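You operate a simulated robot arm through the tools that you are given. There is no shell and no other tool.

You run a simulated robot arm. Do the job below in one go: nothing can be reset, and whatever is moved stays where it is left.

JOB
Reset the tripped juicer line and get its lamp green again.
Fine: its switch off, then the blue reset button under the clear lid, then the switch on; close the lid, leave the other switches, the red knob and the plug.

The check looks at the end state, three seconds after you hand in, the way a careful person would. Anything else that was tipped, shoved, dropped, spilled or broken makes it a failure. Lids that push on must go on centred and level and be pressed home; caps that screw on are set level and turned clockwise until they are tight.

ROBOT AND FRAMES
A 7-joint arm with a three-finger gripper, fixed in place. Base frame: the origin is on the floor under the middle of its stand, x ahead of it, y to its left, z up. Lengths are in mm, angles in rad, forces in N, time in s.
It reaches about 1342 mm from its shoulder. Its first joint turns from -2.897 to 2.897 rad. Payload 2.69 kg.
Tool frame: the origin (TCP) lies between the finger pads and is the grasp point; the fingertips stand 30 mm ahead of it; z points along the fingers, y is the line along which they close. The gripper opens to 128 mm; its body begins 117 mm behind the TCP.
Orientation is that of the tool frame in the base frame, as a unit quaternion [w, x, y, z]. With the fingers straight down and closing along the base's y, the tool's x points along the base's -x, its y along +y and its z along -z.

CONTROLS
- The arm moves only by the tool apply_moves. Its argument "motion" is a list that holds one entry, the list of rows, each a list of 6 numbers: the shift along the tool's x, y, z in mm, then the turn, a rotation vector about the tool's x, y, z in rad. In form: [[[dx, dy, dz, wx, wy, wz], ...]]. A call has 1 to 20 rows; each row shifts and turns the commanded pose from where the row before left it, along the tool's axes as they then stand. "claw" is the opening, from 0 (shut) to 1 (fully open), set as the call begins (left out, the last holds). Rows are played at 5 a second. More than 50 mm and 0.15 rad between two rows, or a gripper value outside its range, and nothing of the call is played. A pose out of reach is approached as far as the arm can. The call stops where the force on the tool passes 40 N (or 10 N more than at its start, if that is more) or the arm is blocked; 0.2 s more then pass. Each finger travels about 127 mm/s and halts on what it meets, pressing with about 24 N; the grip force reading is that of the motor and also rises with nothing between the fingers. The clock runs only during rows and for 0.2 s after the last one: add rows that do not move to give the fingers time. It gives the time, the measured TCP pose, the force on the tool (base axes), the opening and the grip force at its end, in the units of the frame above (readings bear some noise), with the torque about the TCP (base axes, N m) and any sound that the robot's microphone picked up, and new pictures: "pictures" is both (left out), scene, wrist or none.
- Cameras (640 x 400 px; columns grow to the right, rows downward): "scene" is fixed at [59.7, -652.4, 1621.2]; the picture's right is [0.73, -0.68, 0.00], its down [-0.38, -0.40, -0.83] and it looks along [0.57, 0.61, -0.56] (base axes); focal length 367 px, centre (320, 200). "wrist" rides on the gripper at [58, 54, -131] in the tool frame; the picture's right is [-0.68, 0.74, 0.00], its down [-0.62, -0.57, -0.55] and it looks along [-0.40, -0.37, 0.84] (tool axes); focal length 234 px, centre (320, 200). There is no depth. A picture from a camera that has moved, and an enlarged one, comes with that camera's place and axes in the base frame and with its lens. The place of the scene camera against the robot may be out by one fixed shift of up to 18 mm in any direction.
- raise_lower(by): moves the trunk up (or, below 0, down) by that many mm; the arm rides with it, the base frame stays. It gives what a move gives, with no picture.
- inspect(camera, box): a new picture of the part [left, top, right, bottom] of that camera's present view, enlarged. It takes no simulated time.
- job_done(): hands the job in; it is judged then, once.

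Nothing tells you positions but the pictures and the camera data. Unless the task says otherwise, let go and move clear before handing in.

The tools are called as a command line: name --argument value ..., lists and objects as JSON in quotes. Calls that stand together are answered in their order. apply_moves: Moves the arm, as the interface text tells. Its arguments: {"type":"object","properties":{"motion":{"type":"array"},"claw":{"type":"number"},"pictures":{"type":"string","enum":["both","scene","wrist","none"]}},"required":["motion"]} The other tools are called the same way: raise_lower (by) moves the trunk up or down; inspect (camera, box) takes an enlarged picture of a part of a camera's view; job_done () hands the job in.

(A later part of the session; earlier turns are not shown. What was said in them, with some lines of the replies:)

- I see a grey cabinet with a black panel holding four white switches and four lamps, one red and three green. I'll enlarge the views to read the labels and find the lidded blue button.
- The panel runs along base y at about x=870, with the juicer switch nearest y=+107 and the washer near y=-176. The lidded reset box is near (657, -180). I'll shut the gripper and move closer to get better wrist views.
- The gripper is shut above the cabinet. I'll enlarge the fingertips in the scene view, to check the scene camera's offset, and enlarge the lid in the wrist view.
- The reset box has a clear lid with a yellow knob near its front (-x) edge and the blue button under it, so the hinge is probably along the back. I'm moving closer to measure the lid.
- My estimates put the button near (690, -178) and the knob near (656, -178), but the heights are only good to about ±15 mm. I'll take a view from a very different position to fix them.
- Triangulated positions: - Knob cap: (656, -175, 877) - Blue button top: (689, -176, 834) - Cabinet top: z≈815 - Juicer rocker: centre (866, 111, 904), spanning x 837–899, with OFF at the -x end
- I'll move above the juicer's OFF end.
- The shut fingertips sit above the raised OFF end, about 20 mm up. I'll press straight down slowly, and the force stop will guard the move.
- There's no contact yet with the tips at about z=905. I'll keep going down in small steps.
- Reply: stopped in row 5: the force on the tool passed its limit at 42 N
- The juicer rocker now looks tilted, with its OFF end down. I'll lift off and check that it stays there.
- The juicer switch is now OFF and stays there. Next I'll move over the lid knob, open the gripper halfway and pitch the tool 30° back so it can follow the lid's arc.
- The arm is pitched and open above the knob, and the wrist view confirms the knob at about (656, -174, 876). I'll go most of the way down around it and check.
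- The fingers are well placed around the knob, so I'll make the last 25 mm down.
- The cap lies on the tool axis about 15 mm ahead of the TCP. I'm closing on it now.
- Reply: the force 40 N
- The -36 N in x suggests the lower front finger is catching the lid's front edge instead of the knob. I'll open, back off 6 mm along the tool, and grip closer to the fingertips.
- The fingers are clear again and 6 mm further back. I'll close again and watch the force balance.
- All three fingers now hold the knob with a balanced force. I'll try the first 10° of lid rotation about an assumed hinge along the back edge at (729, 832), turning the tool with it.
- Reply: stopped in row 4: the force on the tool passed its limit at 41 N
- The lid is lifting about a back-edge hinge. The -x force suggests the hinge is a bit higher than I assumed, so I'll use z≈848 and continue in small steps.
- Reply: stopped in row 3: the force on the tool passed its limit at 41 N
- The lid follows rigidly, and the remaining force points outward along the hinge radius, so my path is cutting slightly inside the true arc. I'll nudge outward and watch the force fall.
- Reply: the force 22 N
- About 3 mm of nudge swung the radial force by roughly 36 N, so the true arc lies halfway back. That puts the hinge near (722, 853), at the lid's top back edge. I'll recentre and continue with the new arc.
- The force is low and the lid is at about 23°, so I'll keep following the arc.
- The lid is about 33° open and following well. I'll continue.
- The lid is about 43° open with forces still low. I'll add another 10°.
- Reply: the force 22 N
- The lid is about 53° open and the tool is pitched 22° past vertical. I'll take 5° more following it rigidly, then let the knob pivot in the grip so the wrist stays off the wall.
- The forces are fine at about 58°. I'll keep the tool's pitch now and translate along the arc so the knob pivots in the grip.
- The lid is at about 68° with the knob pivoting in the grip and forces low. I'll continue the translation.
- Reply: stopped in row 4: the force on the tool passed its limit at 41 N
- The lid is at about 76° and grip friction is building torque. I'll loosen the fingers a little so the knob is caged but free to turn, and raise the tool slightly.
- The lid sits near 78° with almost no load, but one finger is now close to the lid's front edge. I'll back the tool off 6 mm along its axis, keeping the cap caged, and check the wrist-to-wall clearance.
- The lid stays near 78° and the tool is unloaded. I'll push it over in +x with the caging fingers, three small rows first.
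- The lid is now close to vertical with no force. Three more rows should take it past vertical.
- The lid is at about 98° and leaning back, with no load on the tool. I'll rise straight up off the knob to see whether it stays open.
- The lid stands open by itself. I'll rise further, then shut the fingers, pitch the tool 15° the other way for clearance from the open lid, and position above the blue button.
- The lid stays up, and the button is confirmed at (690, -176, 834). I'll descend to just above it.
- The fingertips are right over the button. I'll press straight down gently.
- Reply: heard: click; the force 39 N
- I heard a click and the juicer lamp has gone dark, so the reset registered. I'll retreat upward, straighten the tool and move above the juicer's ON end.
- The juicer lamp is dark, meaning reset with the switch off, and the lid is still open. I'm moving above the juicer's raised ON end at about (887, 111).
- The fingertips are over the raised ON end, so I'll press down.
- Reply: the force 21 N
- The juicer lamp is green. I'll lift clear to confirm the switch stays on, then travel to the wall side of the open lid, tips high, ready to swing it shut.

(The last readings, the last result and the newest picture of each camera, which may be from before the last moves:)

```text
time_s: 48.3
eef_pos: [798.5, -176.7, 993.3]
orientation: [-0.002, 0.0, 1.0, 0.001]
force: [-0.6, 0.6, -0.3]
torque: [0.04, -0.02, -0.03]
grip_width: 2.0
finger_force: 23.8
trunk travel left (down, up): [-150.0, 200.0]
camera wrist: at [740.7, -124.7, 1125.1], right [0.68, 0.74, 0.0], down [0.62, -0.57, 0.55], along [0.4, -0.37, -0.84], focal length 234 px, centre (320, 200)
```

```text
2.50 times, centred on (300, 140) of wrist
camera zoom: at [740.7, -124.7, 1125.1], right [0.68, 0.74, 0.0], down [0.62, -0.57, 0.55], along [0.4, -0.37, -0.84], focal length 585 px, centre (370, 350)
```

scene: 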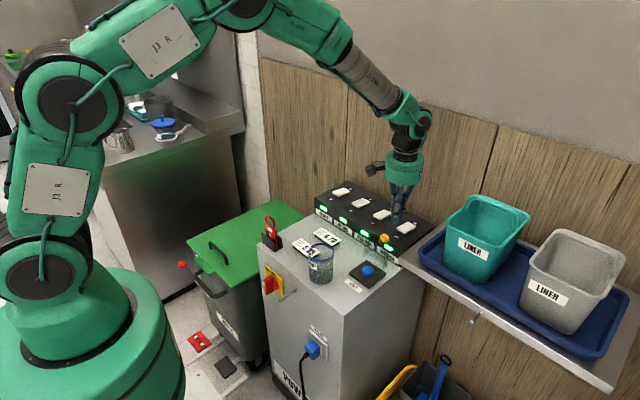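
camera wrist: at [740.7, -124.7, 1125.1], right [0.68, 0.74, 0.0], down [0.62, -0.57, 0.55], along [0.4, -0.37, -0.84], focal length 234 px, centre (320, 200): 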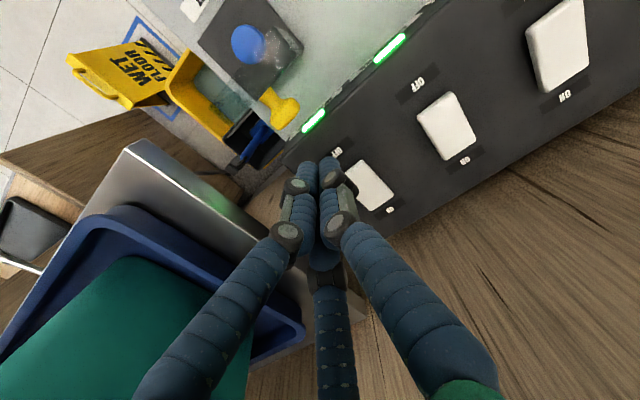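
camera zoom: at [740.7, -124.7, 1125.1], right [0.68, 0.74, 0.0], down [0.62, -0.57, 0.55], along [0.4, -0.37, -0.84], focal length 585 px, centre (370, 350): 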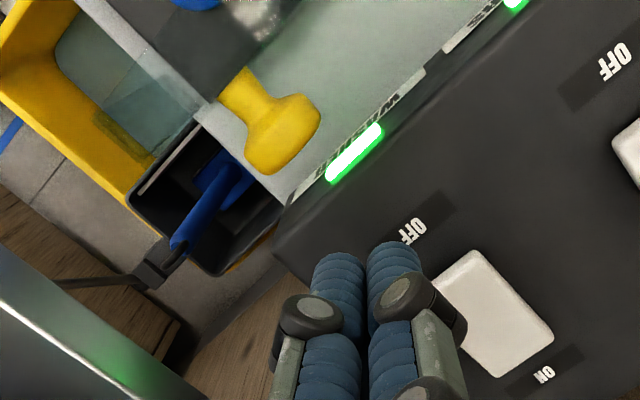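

All four lamps are green and the juicer switch stays on. The knob cap is near (754, -175, 925) with its top facing the panel. I'll lower the tips to about z=911 on its wall side, clear of the washer switch.

apply_moves --motion '[[[2, 1, 20, 0, 0, 0], [0, 0, 20, 0, 0, 0], [0, 0, 11, 0, 0, 0], [0, 0, 0, 0, 0, 0]]]' --pictures "none"

inspect --camera "scene" --box '[340, 190, 430, 280]'

inspect --camera "wrist" --box '[200, 60, 400, 220]'

```text
time_s: 49.3
eef_pos: [797.0, -173.7, 942.5]
orientation: [-0.001, 0.0, 1.0, 0.001]
force: [-0.5, 0.2, -0.6]
torque: [0.05, 0.01, 0.01]
grip_width: 1.9
finger_force: 24.0
trunk travel left (down, up): [-150.0, 200.0]
```

```text
4.44 times, centred on (385, 235) of scene
camera zoom: at [59.7, -652.4, 1621.2], right [0.73, -0.68, 0.0], down [-0.38, -0.4, -0.83], along [0.57, 0.61, -0.56], focal length 1632 px, centre (31, 44)
```

zoom: 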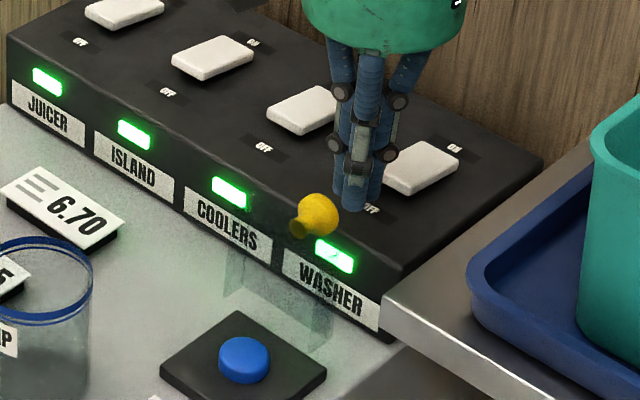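

```text
2.50 times, centred on (300, 140) of wrist
camera zoom: at [739.0, -122.2, 1073.8], right [0.68, 0.74, 0.0], down [0.62, -0.57, 0.55], along [0.4, -0.37, -0.84], focal length 585 px, centre (370, 350)
```

zoom: 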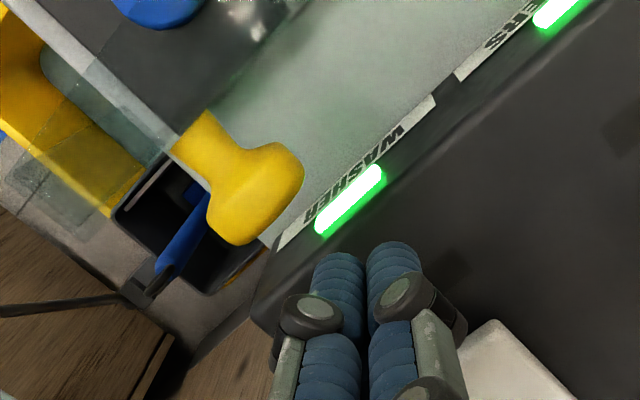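

The shut fingers are behind the knob, so I'll sweep slowly in -x to start it closing.

apply_moves --motion '[[[5, 0, 0, 0, 0, 0], [5, 0, 0, 0, 0, 0], [5, 0, 0, 0, 0, 0], [4, 0, 0, 0, 0, 0], [4, 0, 0, 0, 0, 0], [4, 0, 0, 0, 0, 0], [4, 0, 0, 0, 0, 0]]]' --pictures "none"

inspect --camera "scene" --box '[330, 190, 420, 290]'

inspect --camera "wrist" --box '[200, 60, 400, 220]'

```text
time_s: 50.9
eef_pos: [765.8, -174.6, 942.0]
orientation: [-0.002, 0.0, 1.0, 0.001]
force: [-0.3, -0.3, -0.8]
torque: [-0.01, 0.01, 0.02]
grip_width: 2.4
finger_force: 24.0
trunk travel left (down, up): [-150.0, 200.0]
```

```text
4.00 times, centred on (375, 240) of scene
camera zoom: at [59.7, -652.4, 1621.2], right [0.73, -0.68, 0.0], down [-0.38, -0.4, -0.83], along [0.57, 0.61, -0.56], focal length 1469 px, centre (100, 40)
```

zoom: 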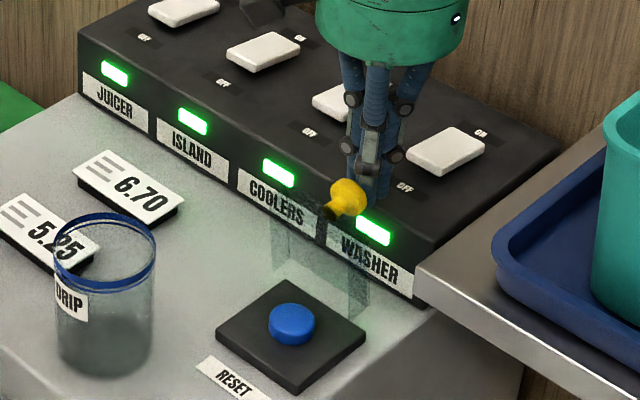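

```text
2.50 times, centred on (300, 140) of wrist
camera zoom: at [708.3, -122.2, 1074.3], right [0.68, 0.74, 0.0], down [0.62, -0.57, 0.55], along [0.4, -0.37, -0.84], focal length 585 px, centre (370, 350)
```

zoom: 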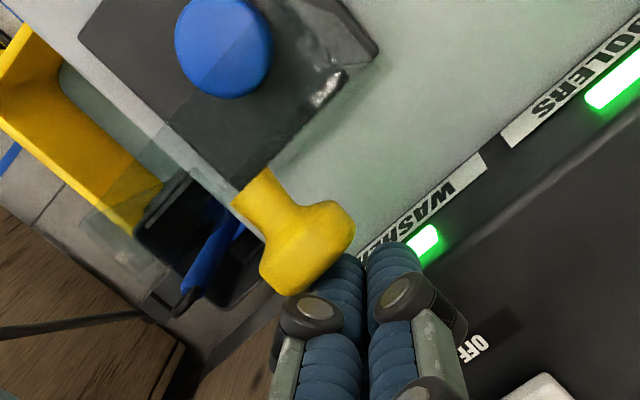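

The knob is just touching the fingers and the force is still near zero. I'll keep sweeping.

apply_moves --motion '[[[4, 0, 0, 0, 0, 0], [4, 0, 0, 0, 0, 0], [4, 0, 0, 0, 0, 0], [4, 0, 0, 0, 0, 0]]]' --pictures "none"

inspect --camera "scene" --box '[330, 190, 420, 290]'

inspect --camera "wrist" --box '[200, 60, 400, 220]'

```text
time_s: 51.9
eef_pos: [749.9, -174.8, 942.8]
orientation: [-0.002, 0.0, 1.0, 0.001]
force: [0.7, -0.2, -0.6]
torque: [0.0, -0.01, 0.01]
grip_width: 2.3
finger_force: 23.7
trunk travel left (down, up): [-150.0, 200.0]
```

```text
4.00 times, centred on (375, 240) of scene
camera zoom: at [59.7, -652.4, 1621.2], right [0.73, -0.68, 0.0], down [-0.38, -0.4, -0.83], along [0.57, 0.61, -0.56], focal length 1469 px, centre (100, 40)
```

zoom: 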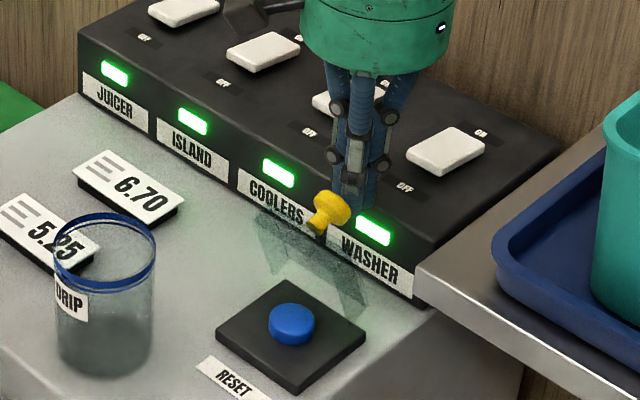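

```text
2.50 times, centred on (300, 140) of wrist
camera zoom: at [692.3, -121.9, 1074.5], right [0.68, 0.74, 0.0], down [0.62, -0.57, 0.55], along [0.4, -0.37, -0.84], focal length 585 px, centre (370, 350)
```

zoom: 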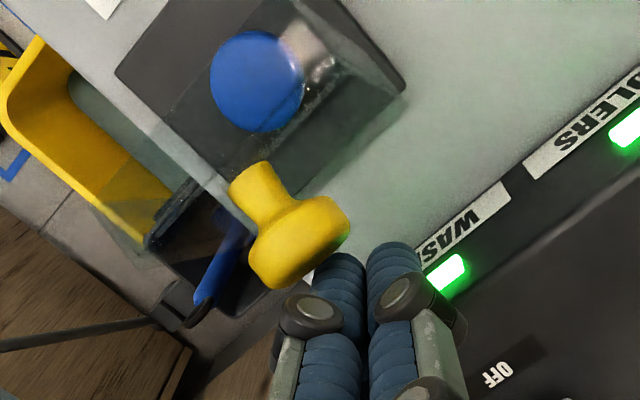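

The lid is tilting closed, now near 75°. I'll hold for a moment to see whether it stays or keeps moving by itself.

apply_moves --motion '[[[0, 0, 0, 0, 0, 0], [0, 0, 0, 0, 0, 0]]]' --pictures "none"

inspect --camera "scene" --box '[330, 190, 420, 290]'

inspect --camera "wrist" --box '[200, 60, 400, 220]'

```text
time_s: 52.5
eef_pos: [749.3, -174.1, 943.4]
orientation: [-0.003, 0.0, 1.0, 0.001]
force: [-0.7, -0.3, -1.1]
torque: [-0.03, 0.02, 0.0]
grip_width: 2.1
finger_force: 23.8
trunk travel left (down, up): [-150.0, 200.0]
```

```text
4.00 times, centred on (375, 240) of scene
camera zoom: at [59.7, -652.4, 1621.2], right [0.73, -0.68, 0.0], down [-0.38, -0.4, -0.83], along [0.57, 0.61, -0.56], focal length 1469 px, centre (100, 40)
```

zoom: 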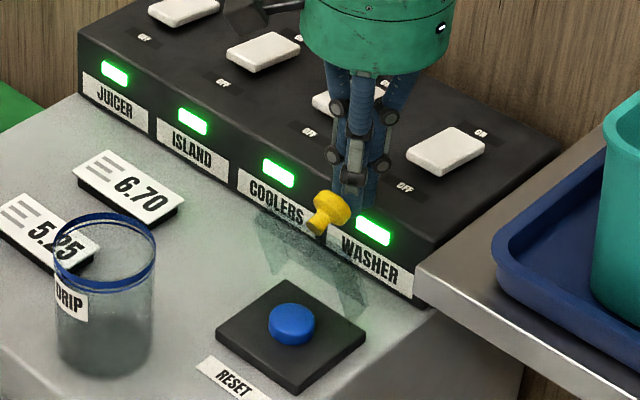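

```text
2.50 times, centred on (300, 140) of wrist
camera zoom: at [692.3, -121.9, 1074.5], right [0.68, 0.74, 0.0], down [0.62, -0.57, 0.55], along [0.4, -0.37, -0.84], focal length 585 px, centre (370, 350)
```

zoom: 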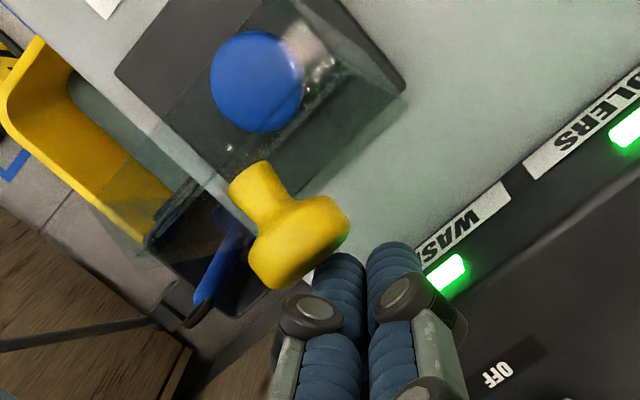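

The hinge has friction and the lid holds at 75°, so I can close it gradually. I'll keep sweeping, drifting slightly down.

apply_moves --motion '[[[4.25, 0, 1.4, 0, 0, 0], [4.25, 0, 1.4, 0, 0, 0], [4.25, 0, 1.4, 0, 0, 0], [4.25, 0, 1.4, 0, 0, 0], [4.25, 0, 1.4, 0, 0, 0], [4.25, 0, 1.4, 0, 0, 0], [4.25, 0, 1.4, 0, 0, 0], [4.25, 0, 1.4, 0, 0, 0]]]' --pictures "none"

inspect --camera "scene" --box '[330, 190, 420, 290]'

inspect --camera "wrist" --box '[200, 60, 400, 220]'

```text
time_s: 54.3
eef_pos: [716.5, -174.7, 932.5]
orientation: [0.001, -0.001, 1.0, 0.001]
force: [0.4, 0.4, 0.1]
torque: [0.01, -0.02, 0.0]
grip_width: 2.2
finger_force: 24.5
trunk travel left (down, up): [-150.0, 200.0]
```

```text
4.00 times, centred on (375, 240) of scene
camera zoom: at [59.7, -652.4, 1621.2], right [0.73, -0.68, 0.0], down [-0.38, -0.4, -0.83], along [0.57, 0.61, -0.56], focal length 1469 px, centre (100, 40)
```

zoom: 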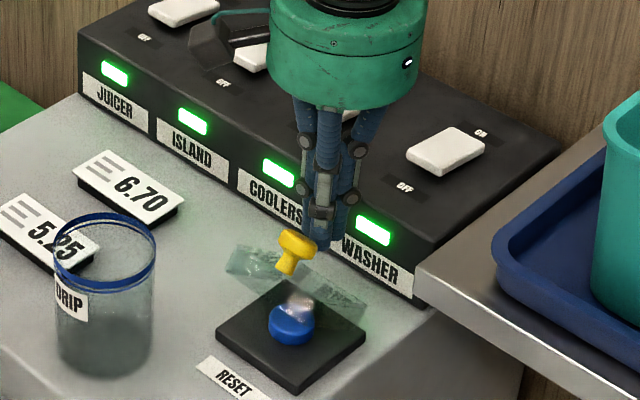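

```text
2.50 times, centred on (300, 140) of wrist
camera zoom: at [659.0, -122.3, 1063.2], right [0.68, 0.74, 0.0], down [0.62, -0.57, 0.55], along [0.4, -0.37, -0.84], focal length 585 px, centre (370, 350)
```

zoom: 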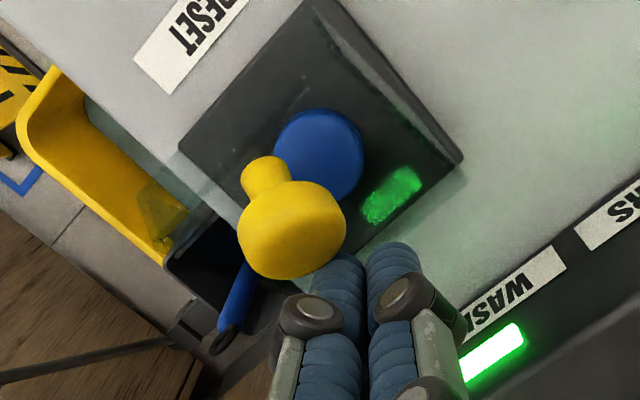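

The lid is near 42°. I'll go up and over the knob, then press it down from above while drifting toward its closed position.

apply_moves --motion '[[[-3, 0, -15, 0, 0, 0], [0, 0, -15, 0, 0, 0], [0, 0, -15, 0, 0, 0], [18, 0, 0, 0, 0, 0], [18, 0, 0, 0, 0, 0], [1.8, 0, 5, 0, 0, 0], [1.8, 0, 5, 0, 0, 0], [1.8, 0, 5, 0, 0, 0], [1.8, 0, 5, 0, 0, 0], [1.8, 0, 5, 0, 0, 0], [1.8, 0, 5, 0, 0, 0], [1.8, 0, 5, 0, 0, 0]]]' --pictures "none"

inspect --camera "scene" --box '[330, 190, 420, 290]'

inspect --camera "wrist" --box '[200, 60, 400, 220]'

```text
time_s: 56.9
eef_pos: [671.8, -174.5, 941.9]
orientation: [-0.002, 0.0, 1.0, 0.001]
force: [-0.7, -0.6, 0.2]
torque: [0.02, 0.03, 0.0]
grip_width: 2.4
finger_force: 23.5
trunk travel left (down, up): [-150.0, 200.0]
```

```text
4.00 times, centred on (375, 240) of scene
camera zoom: at [59.7, -652.4, 1621.2], right [0.73, -0.68, 0.0], down [-0.38, -0.4, -0.83], along [0.57, 0.61, -0.56], focal length 1469 px, centre (100, 40)
```

zoom: 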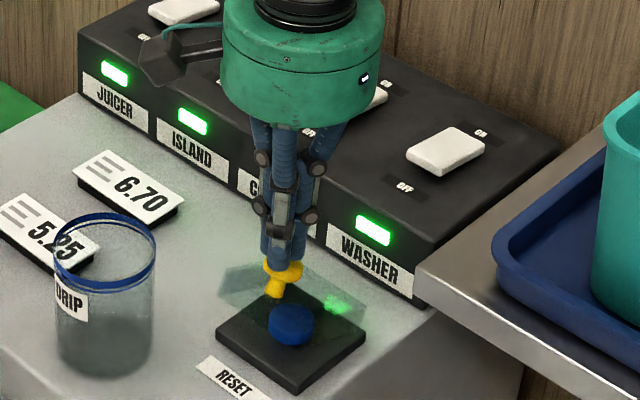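

```text
2.50 times, centred on (300, 140) of wrist
camera zoom: at [613.3, -122.2, 1072.6], right [0.68, 0.74, 0.0], down [0.62, -0.57, 0.55], along [0.4, -0.37, -0.84], focal length 585 px, centre (370, 350)
```

zoom: 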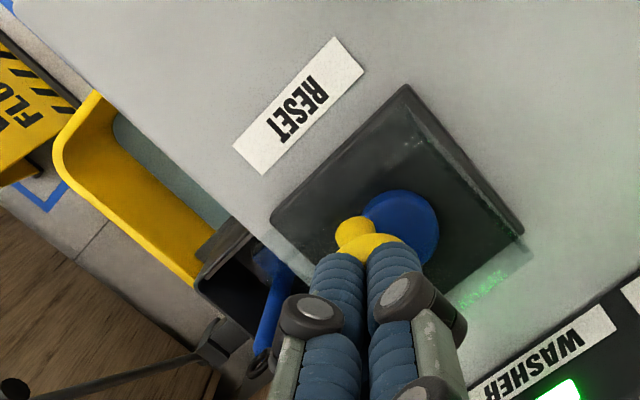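

The fingers are on top of the cap and the lid is following down. I'll continue to the closed position.

apply_moves --motion '[[[2, 0, 4, 0, 0, 0], [2, 0, 4, 0, 0, 0], [2, 0, 4, 0, 0, 0], [2, 0, 4, 0, 0, 0], [2, 0, 3, 0, 0, 0], [1, 0, 2, 0, 0, 0], [0, 0, 2, 0, 0, 0], [0, 0, 2, 0, 0, 0]]]' --pictures "none"

inspect --camera "scene" --box '[330, 190, 420, 290]'

inspect --camera "wrist" --box '[200, 60, 400, 220]'

```text
time_s: 58.7
eef_pos: [660.6, -174.5, 917.0]
orientation: [-0.001, 0.0, 1.0, 0.0]
force: [0.0, -0.2, -0.9]
torque: [0.02, 0.01, 0.01]
grip_width: 2.1
finger_force: 24.1
trunk travel left (down, up): [-150.0, 200.0]
```

```text
4.00 times, centred on (375, 240) of scene
camera zoom: at [59.7, -652.4, 1621.2], right [0.73, -0.68, 0.0], down [-0.38, -0.4, -0.83], along [0.57, 0.61, -0.56], focal length 1469 px, centre (100, 40)
```

zoom: 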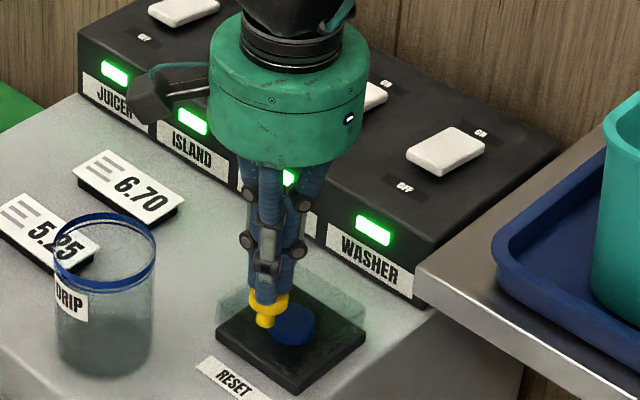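

```text
2.50 times, centred on (300, 140) of wrist
camera zoom: at [602.2, -122.4, 1048.0], right [0.68, 0.74, 0.0], down [0.62, -0.57, 0.55], along [0.4, -0.37, -0.84], focal length 585 px, centre (370, 350)
```

zoom: 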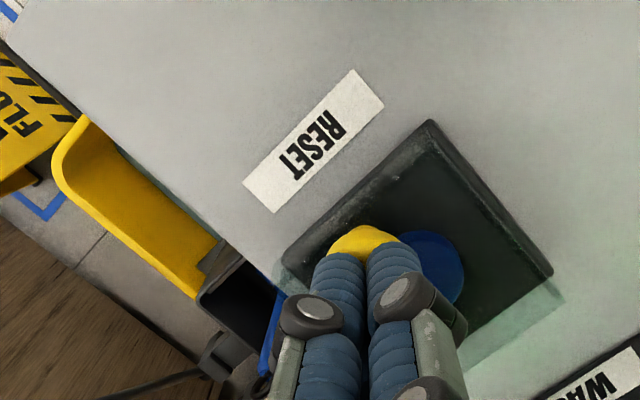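

The lid is nearly shut. I'll press down in 1.5 mm steps until it is firmly home.

apply_moves --motion '[[[0.5, 0, 1.5, 0, 0, 0], [0.5, 0, 1.5, 0, 0, 0], [0.5, 0, 1.5, 0, 0, 0], [0, 0, 1.5, 0, 0, 0], [0, 0, 1.5, 0, 0, 0]]]' --pictures "none"

inspect --camera "scene" --box '[340, 225, 410, 290]'

```text
time_s: 59.9
eef_pos: [657.4, -174.8, 910.1]
orientation: [-0.001, 0.0, 1.0, 0.001]
force: [-2.8, -1.4, 8.4]
torque: [-0.05, 0.11, -0.02]
grip_width: 2.3
finger_force: 24.1
trunk travel left (down, up): [-150.0, 200.0]
```

```text
6.15 times, centred on (375, 258) of scene
camera zoom: at [59.7, -652.4, 1621.2], right [0.73, -0.68, 0.0], down [-0.38, -0.4, -0.83], along [0.57, 0.61, -0.56], focal length 2259 px, centre (-18, -154)
```

zoom: 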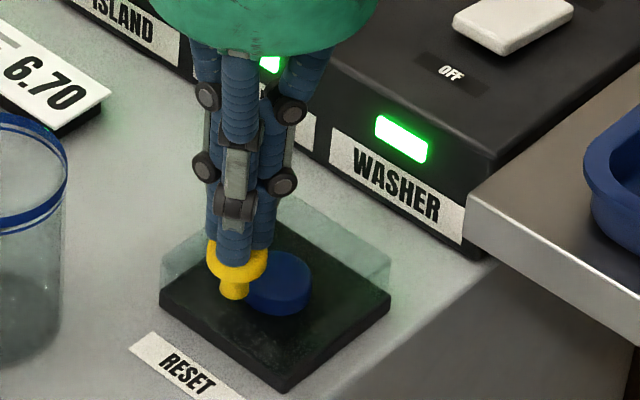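

The lid is down and I'm feeling 8 N. I'll give it one slightly firmer press, then retreat straight up and back.

apply_moves --motion '[[[0, 0, 1, 0, 0, 0], [0, 0, 1, 0, 0, 0]]]' --pictures "none"

apply_moves --motion '[[[0, 0, -4, 0, 0, 0], [0, 0, -15, 0, 0, 0], [0, 0, -40, 0, 0, 0], [0, 0, -45, 0, 0, 0], [0, 0, -45, 0, 0, 0], [30, 20, -25, 0, 0, 0], [30, 30, -20, 0, 0, 0], [30, 30, -20, 0, 0, 0], [0, 0, 0, 0, 0, 0]]]'

inspect --camera "scene" --box '[340, 225, 410, 290]'

inspect --camera "scene" --box '[250, 170, 440, 290]'

inspect --camera "wrist" --box '[200, 60, 460, 240]'

```text
time_s: 60.5
eef_pos: [658.1, -175.2, 909.1]
orientation: [0.0, 0.0, 1.0, 0.001]
force: [-6.9, -1.4, 27.0]
torque: [-0.05, 0.18, 0.03]
grip_width: 6.0
finger_force: 31.1
trunk travel left (down, up): [-150.0, 200.0]
```

```text
time_s: 62.5
eef_pos: [566.9, -95.0, 1123.3]
orientation: [0.0, 0.0, 1.0, 0.0]
force: [-1.4, 0.0, 0.8]
torque: [-0.05, -0.06, -0.01]
grip_width: 2.1
finger_force: 31.3
trunk travel left (down, up): [-150.0, 200.0]
camera wrist: at [509.5, -42.4, 1254.6], right [0.68, 0.74, 0.0], down [0.62, -0.57, 0.55], along [0.4, -0.37, -0.84], focal length 234 px, centre (320, 200)
```

scene: 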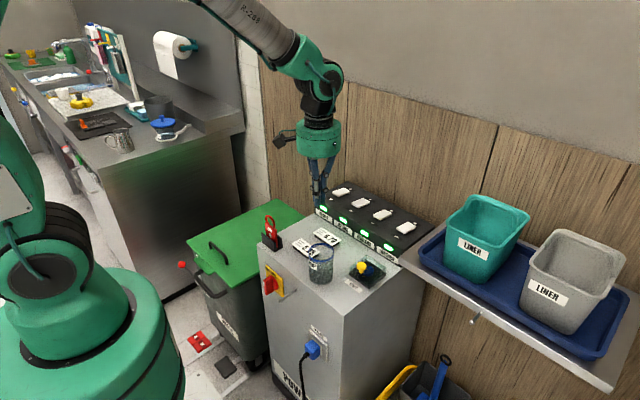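
wrist: 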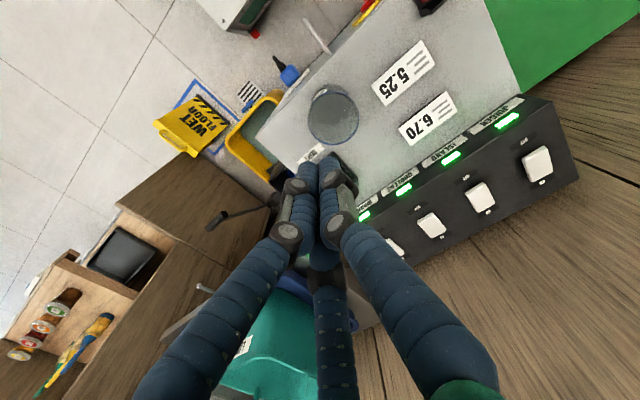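

```text
6.15 times, centred on (375, 258) of scene
camera zoom: at [59.7, -652.4, 1621.2], right [0.73, -0.68, 0.0], down [-0.38, -0.4, -0.83], along [0.57, 0.61, -0.56], focal length 2259 px, centre (-18, -154)
```

zoom: 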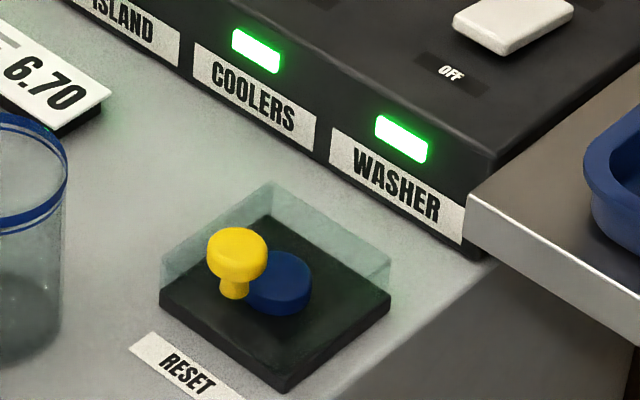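

```text
3.33 times, centred on (345, 230) of scene
camera zoom: at [59.7, -652.4, 1621.2], right [0.73, -0.68, 0.0], down [-0.38, -0.4, -0.83], along [0.57, 0.61, -0.56], focal length 1224 px, centre (237, 100)
```

zoom: 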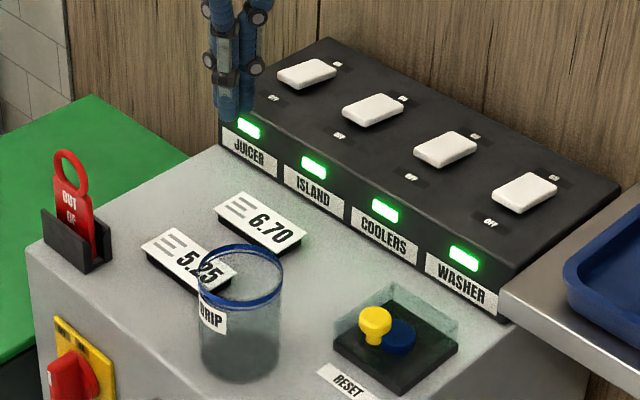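

```text
2.22 times, centred on (330, 150) of wrist
camera zoom: at [509.5, -42.4, 1254.6], right [0.68, 0.74, 0.0], down [0.62, -0.57, 0.55], along [0.4, -0.37, -0.84], focal length 520 px, centre (298, 311)
```

zoom: 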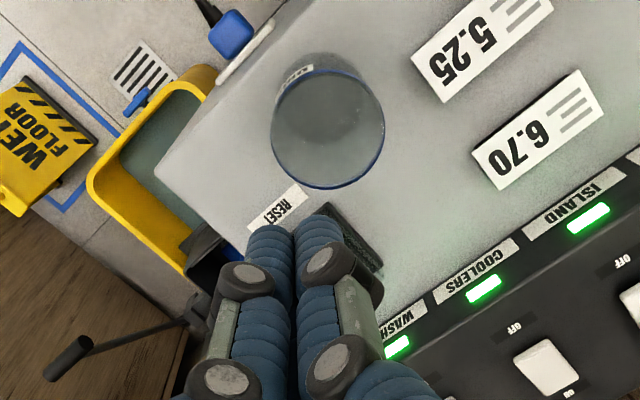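

The juicer lamp is green along with the other three, and the juicer switch is ON. The lid is closed flat on its base exactly as at the start, and the glass, tags, red knob and plug are untouched. The arm is clear, so I'm handing in.

job_done

```text
The job is handed in.
```

The juicer line is reset: its lamp is green and its switch is on. I switched it off, pressed the blue reset button (it clicked and the red lamp went out), then switched it back on.

The clear lid is closed and pressed home. In the final pictures the other three switches and lamps look unchanged, and the red knob, the plug and the drip glass look as they did at the start. The arm is clear of the cabinet and the job is handed in.
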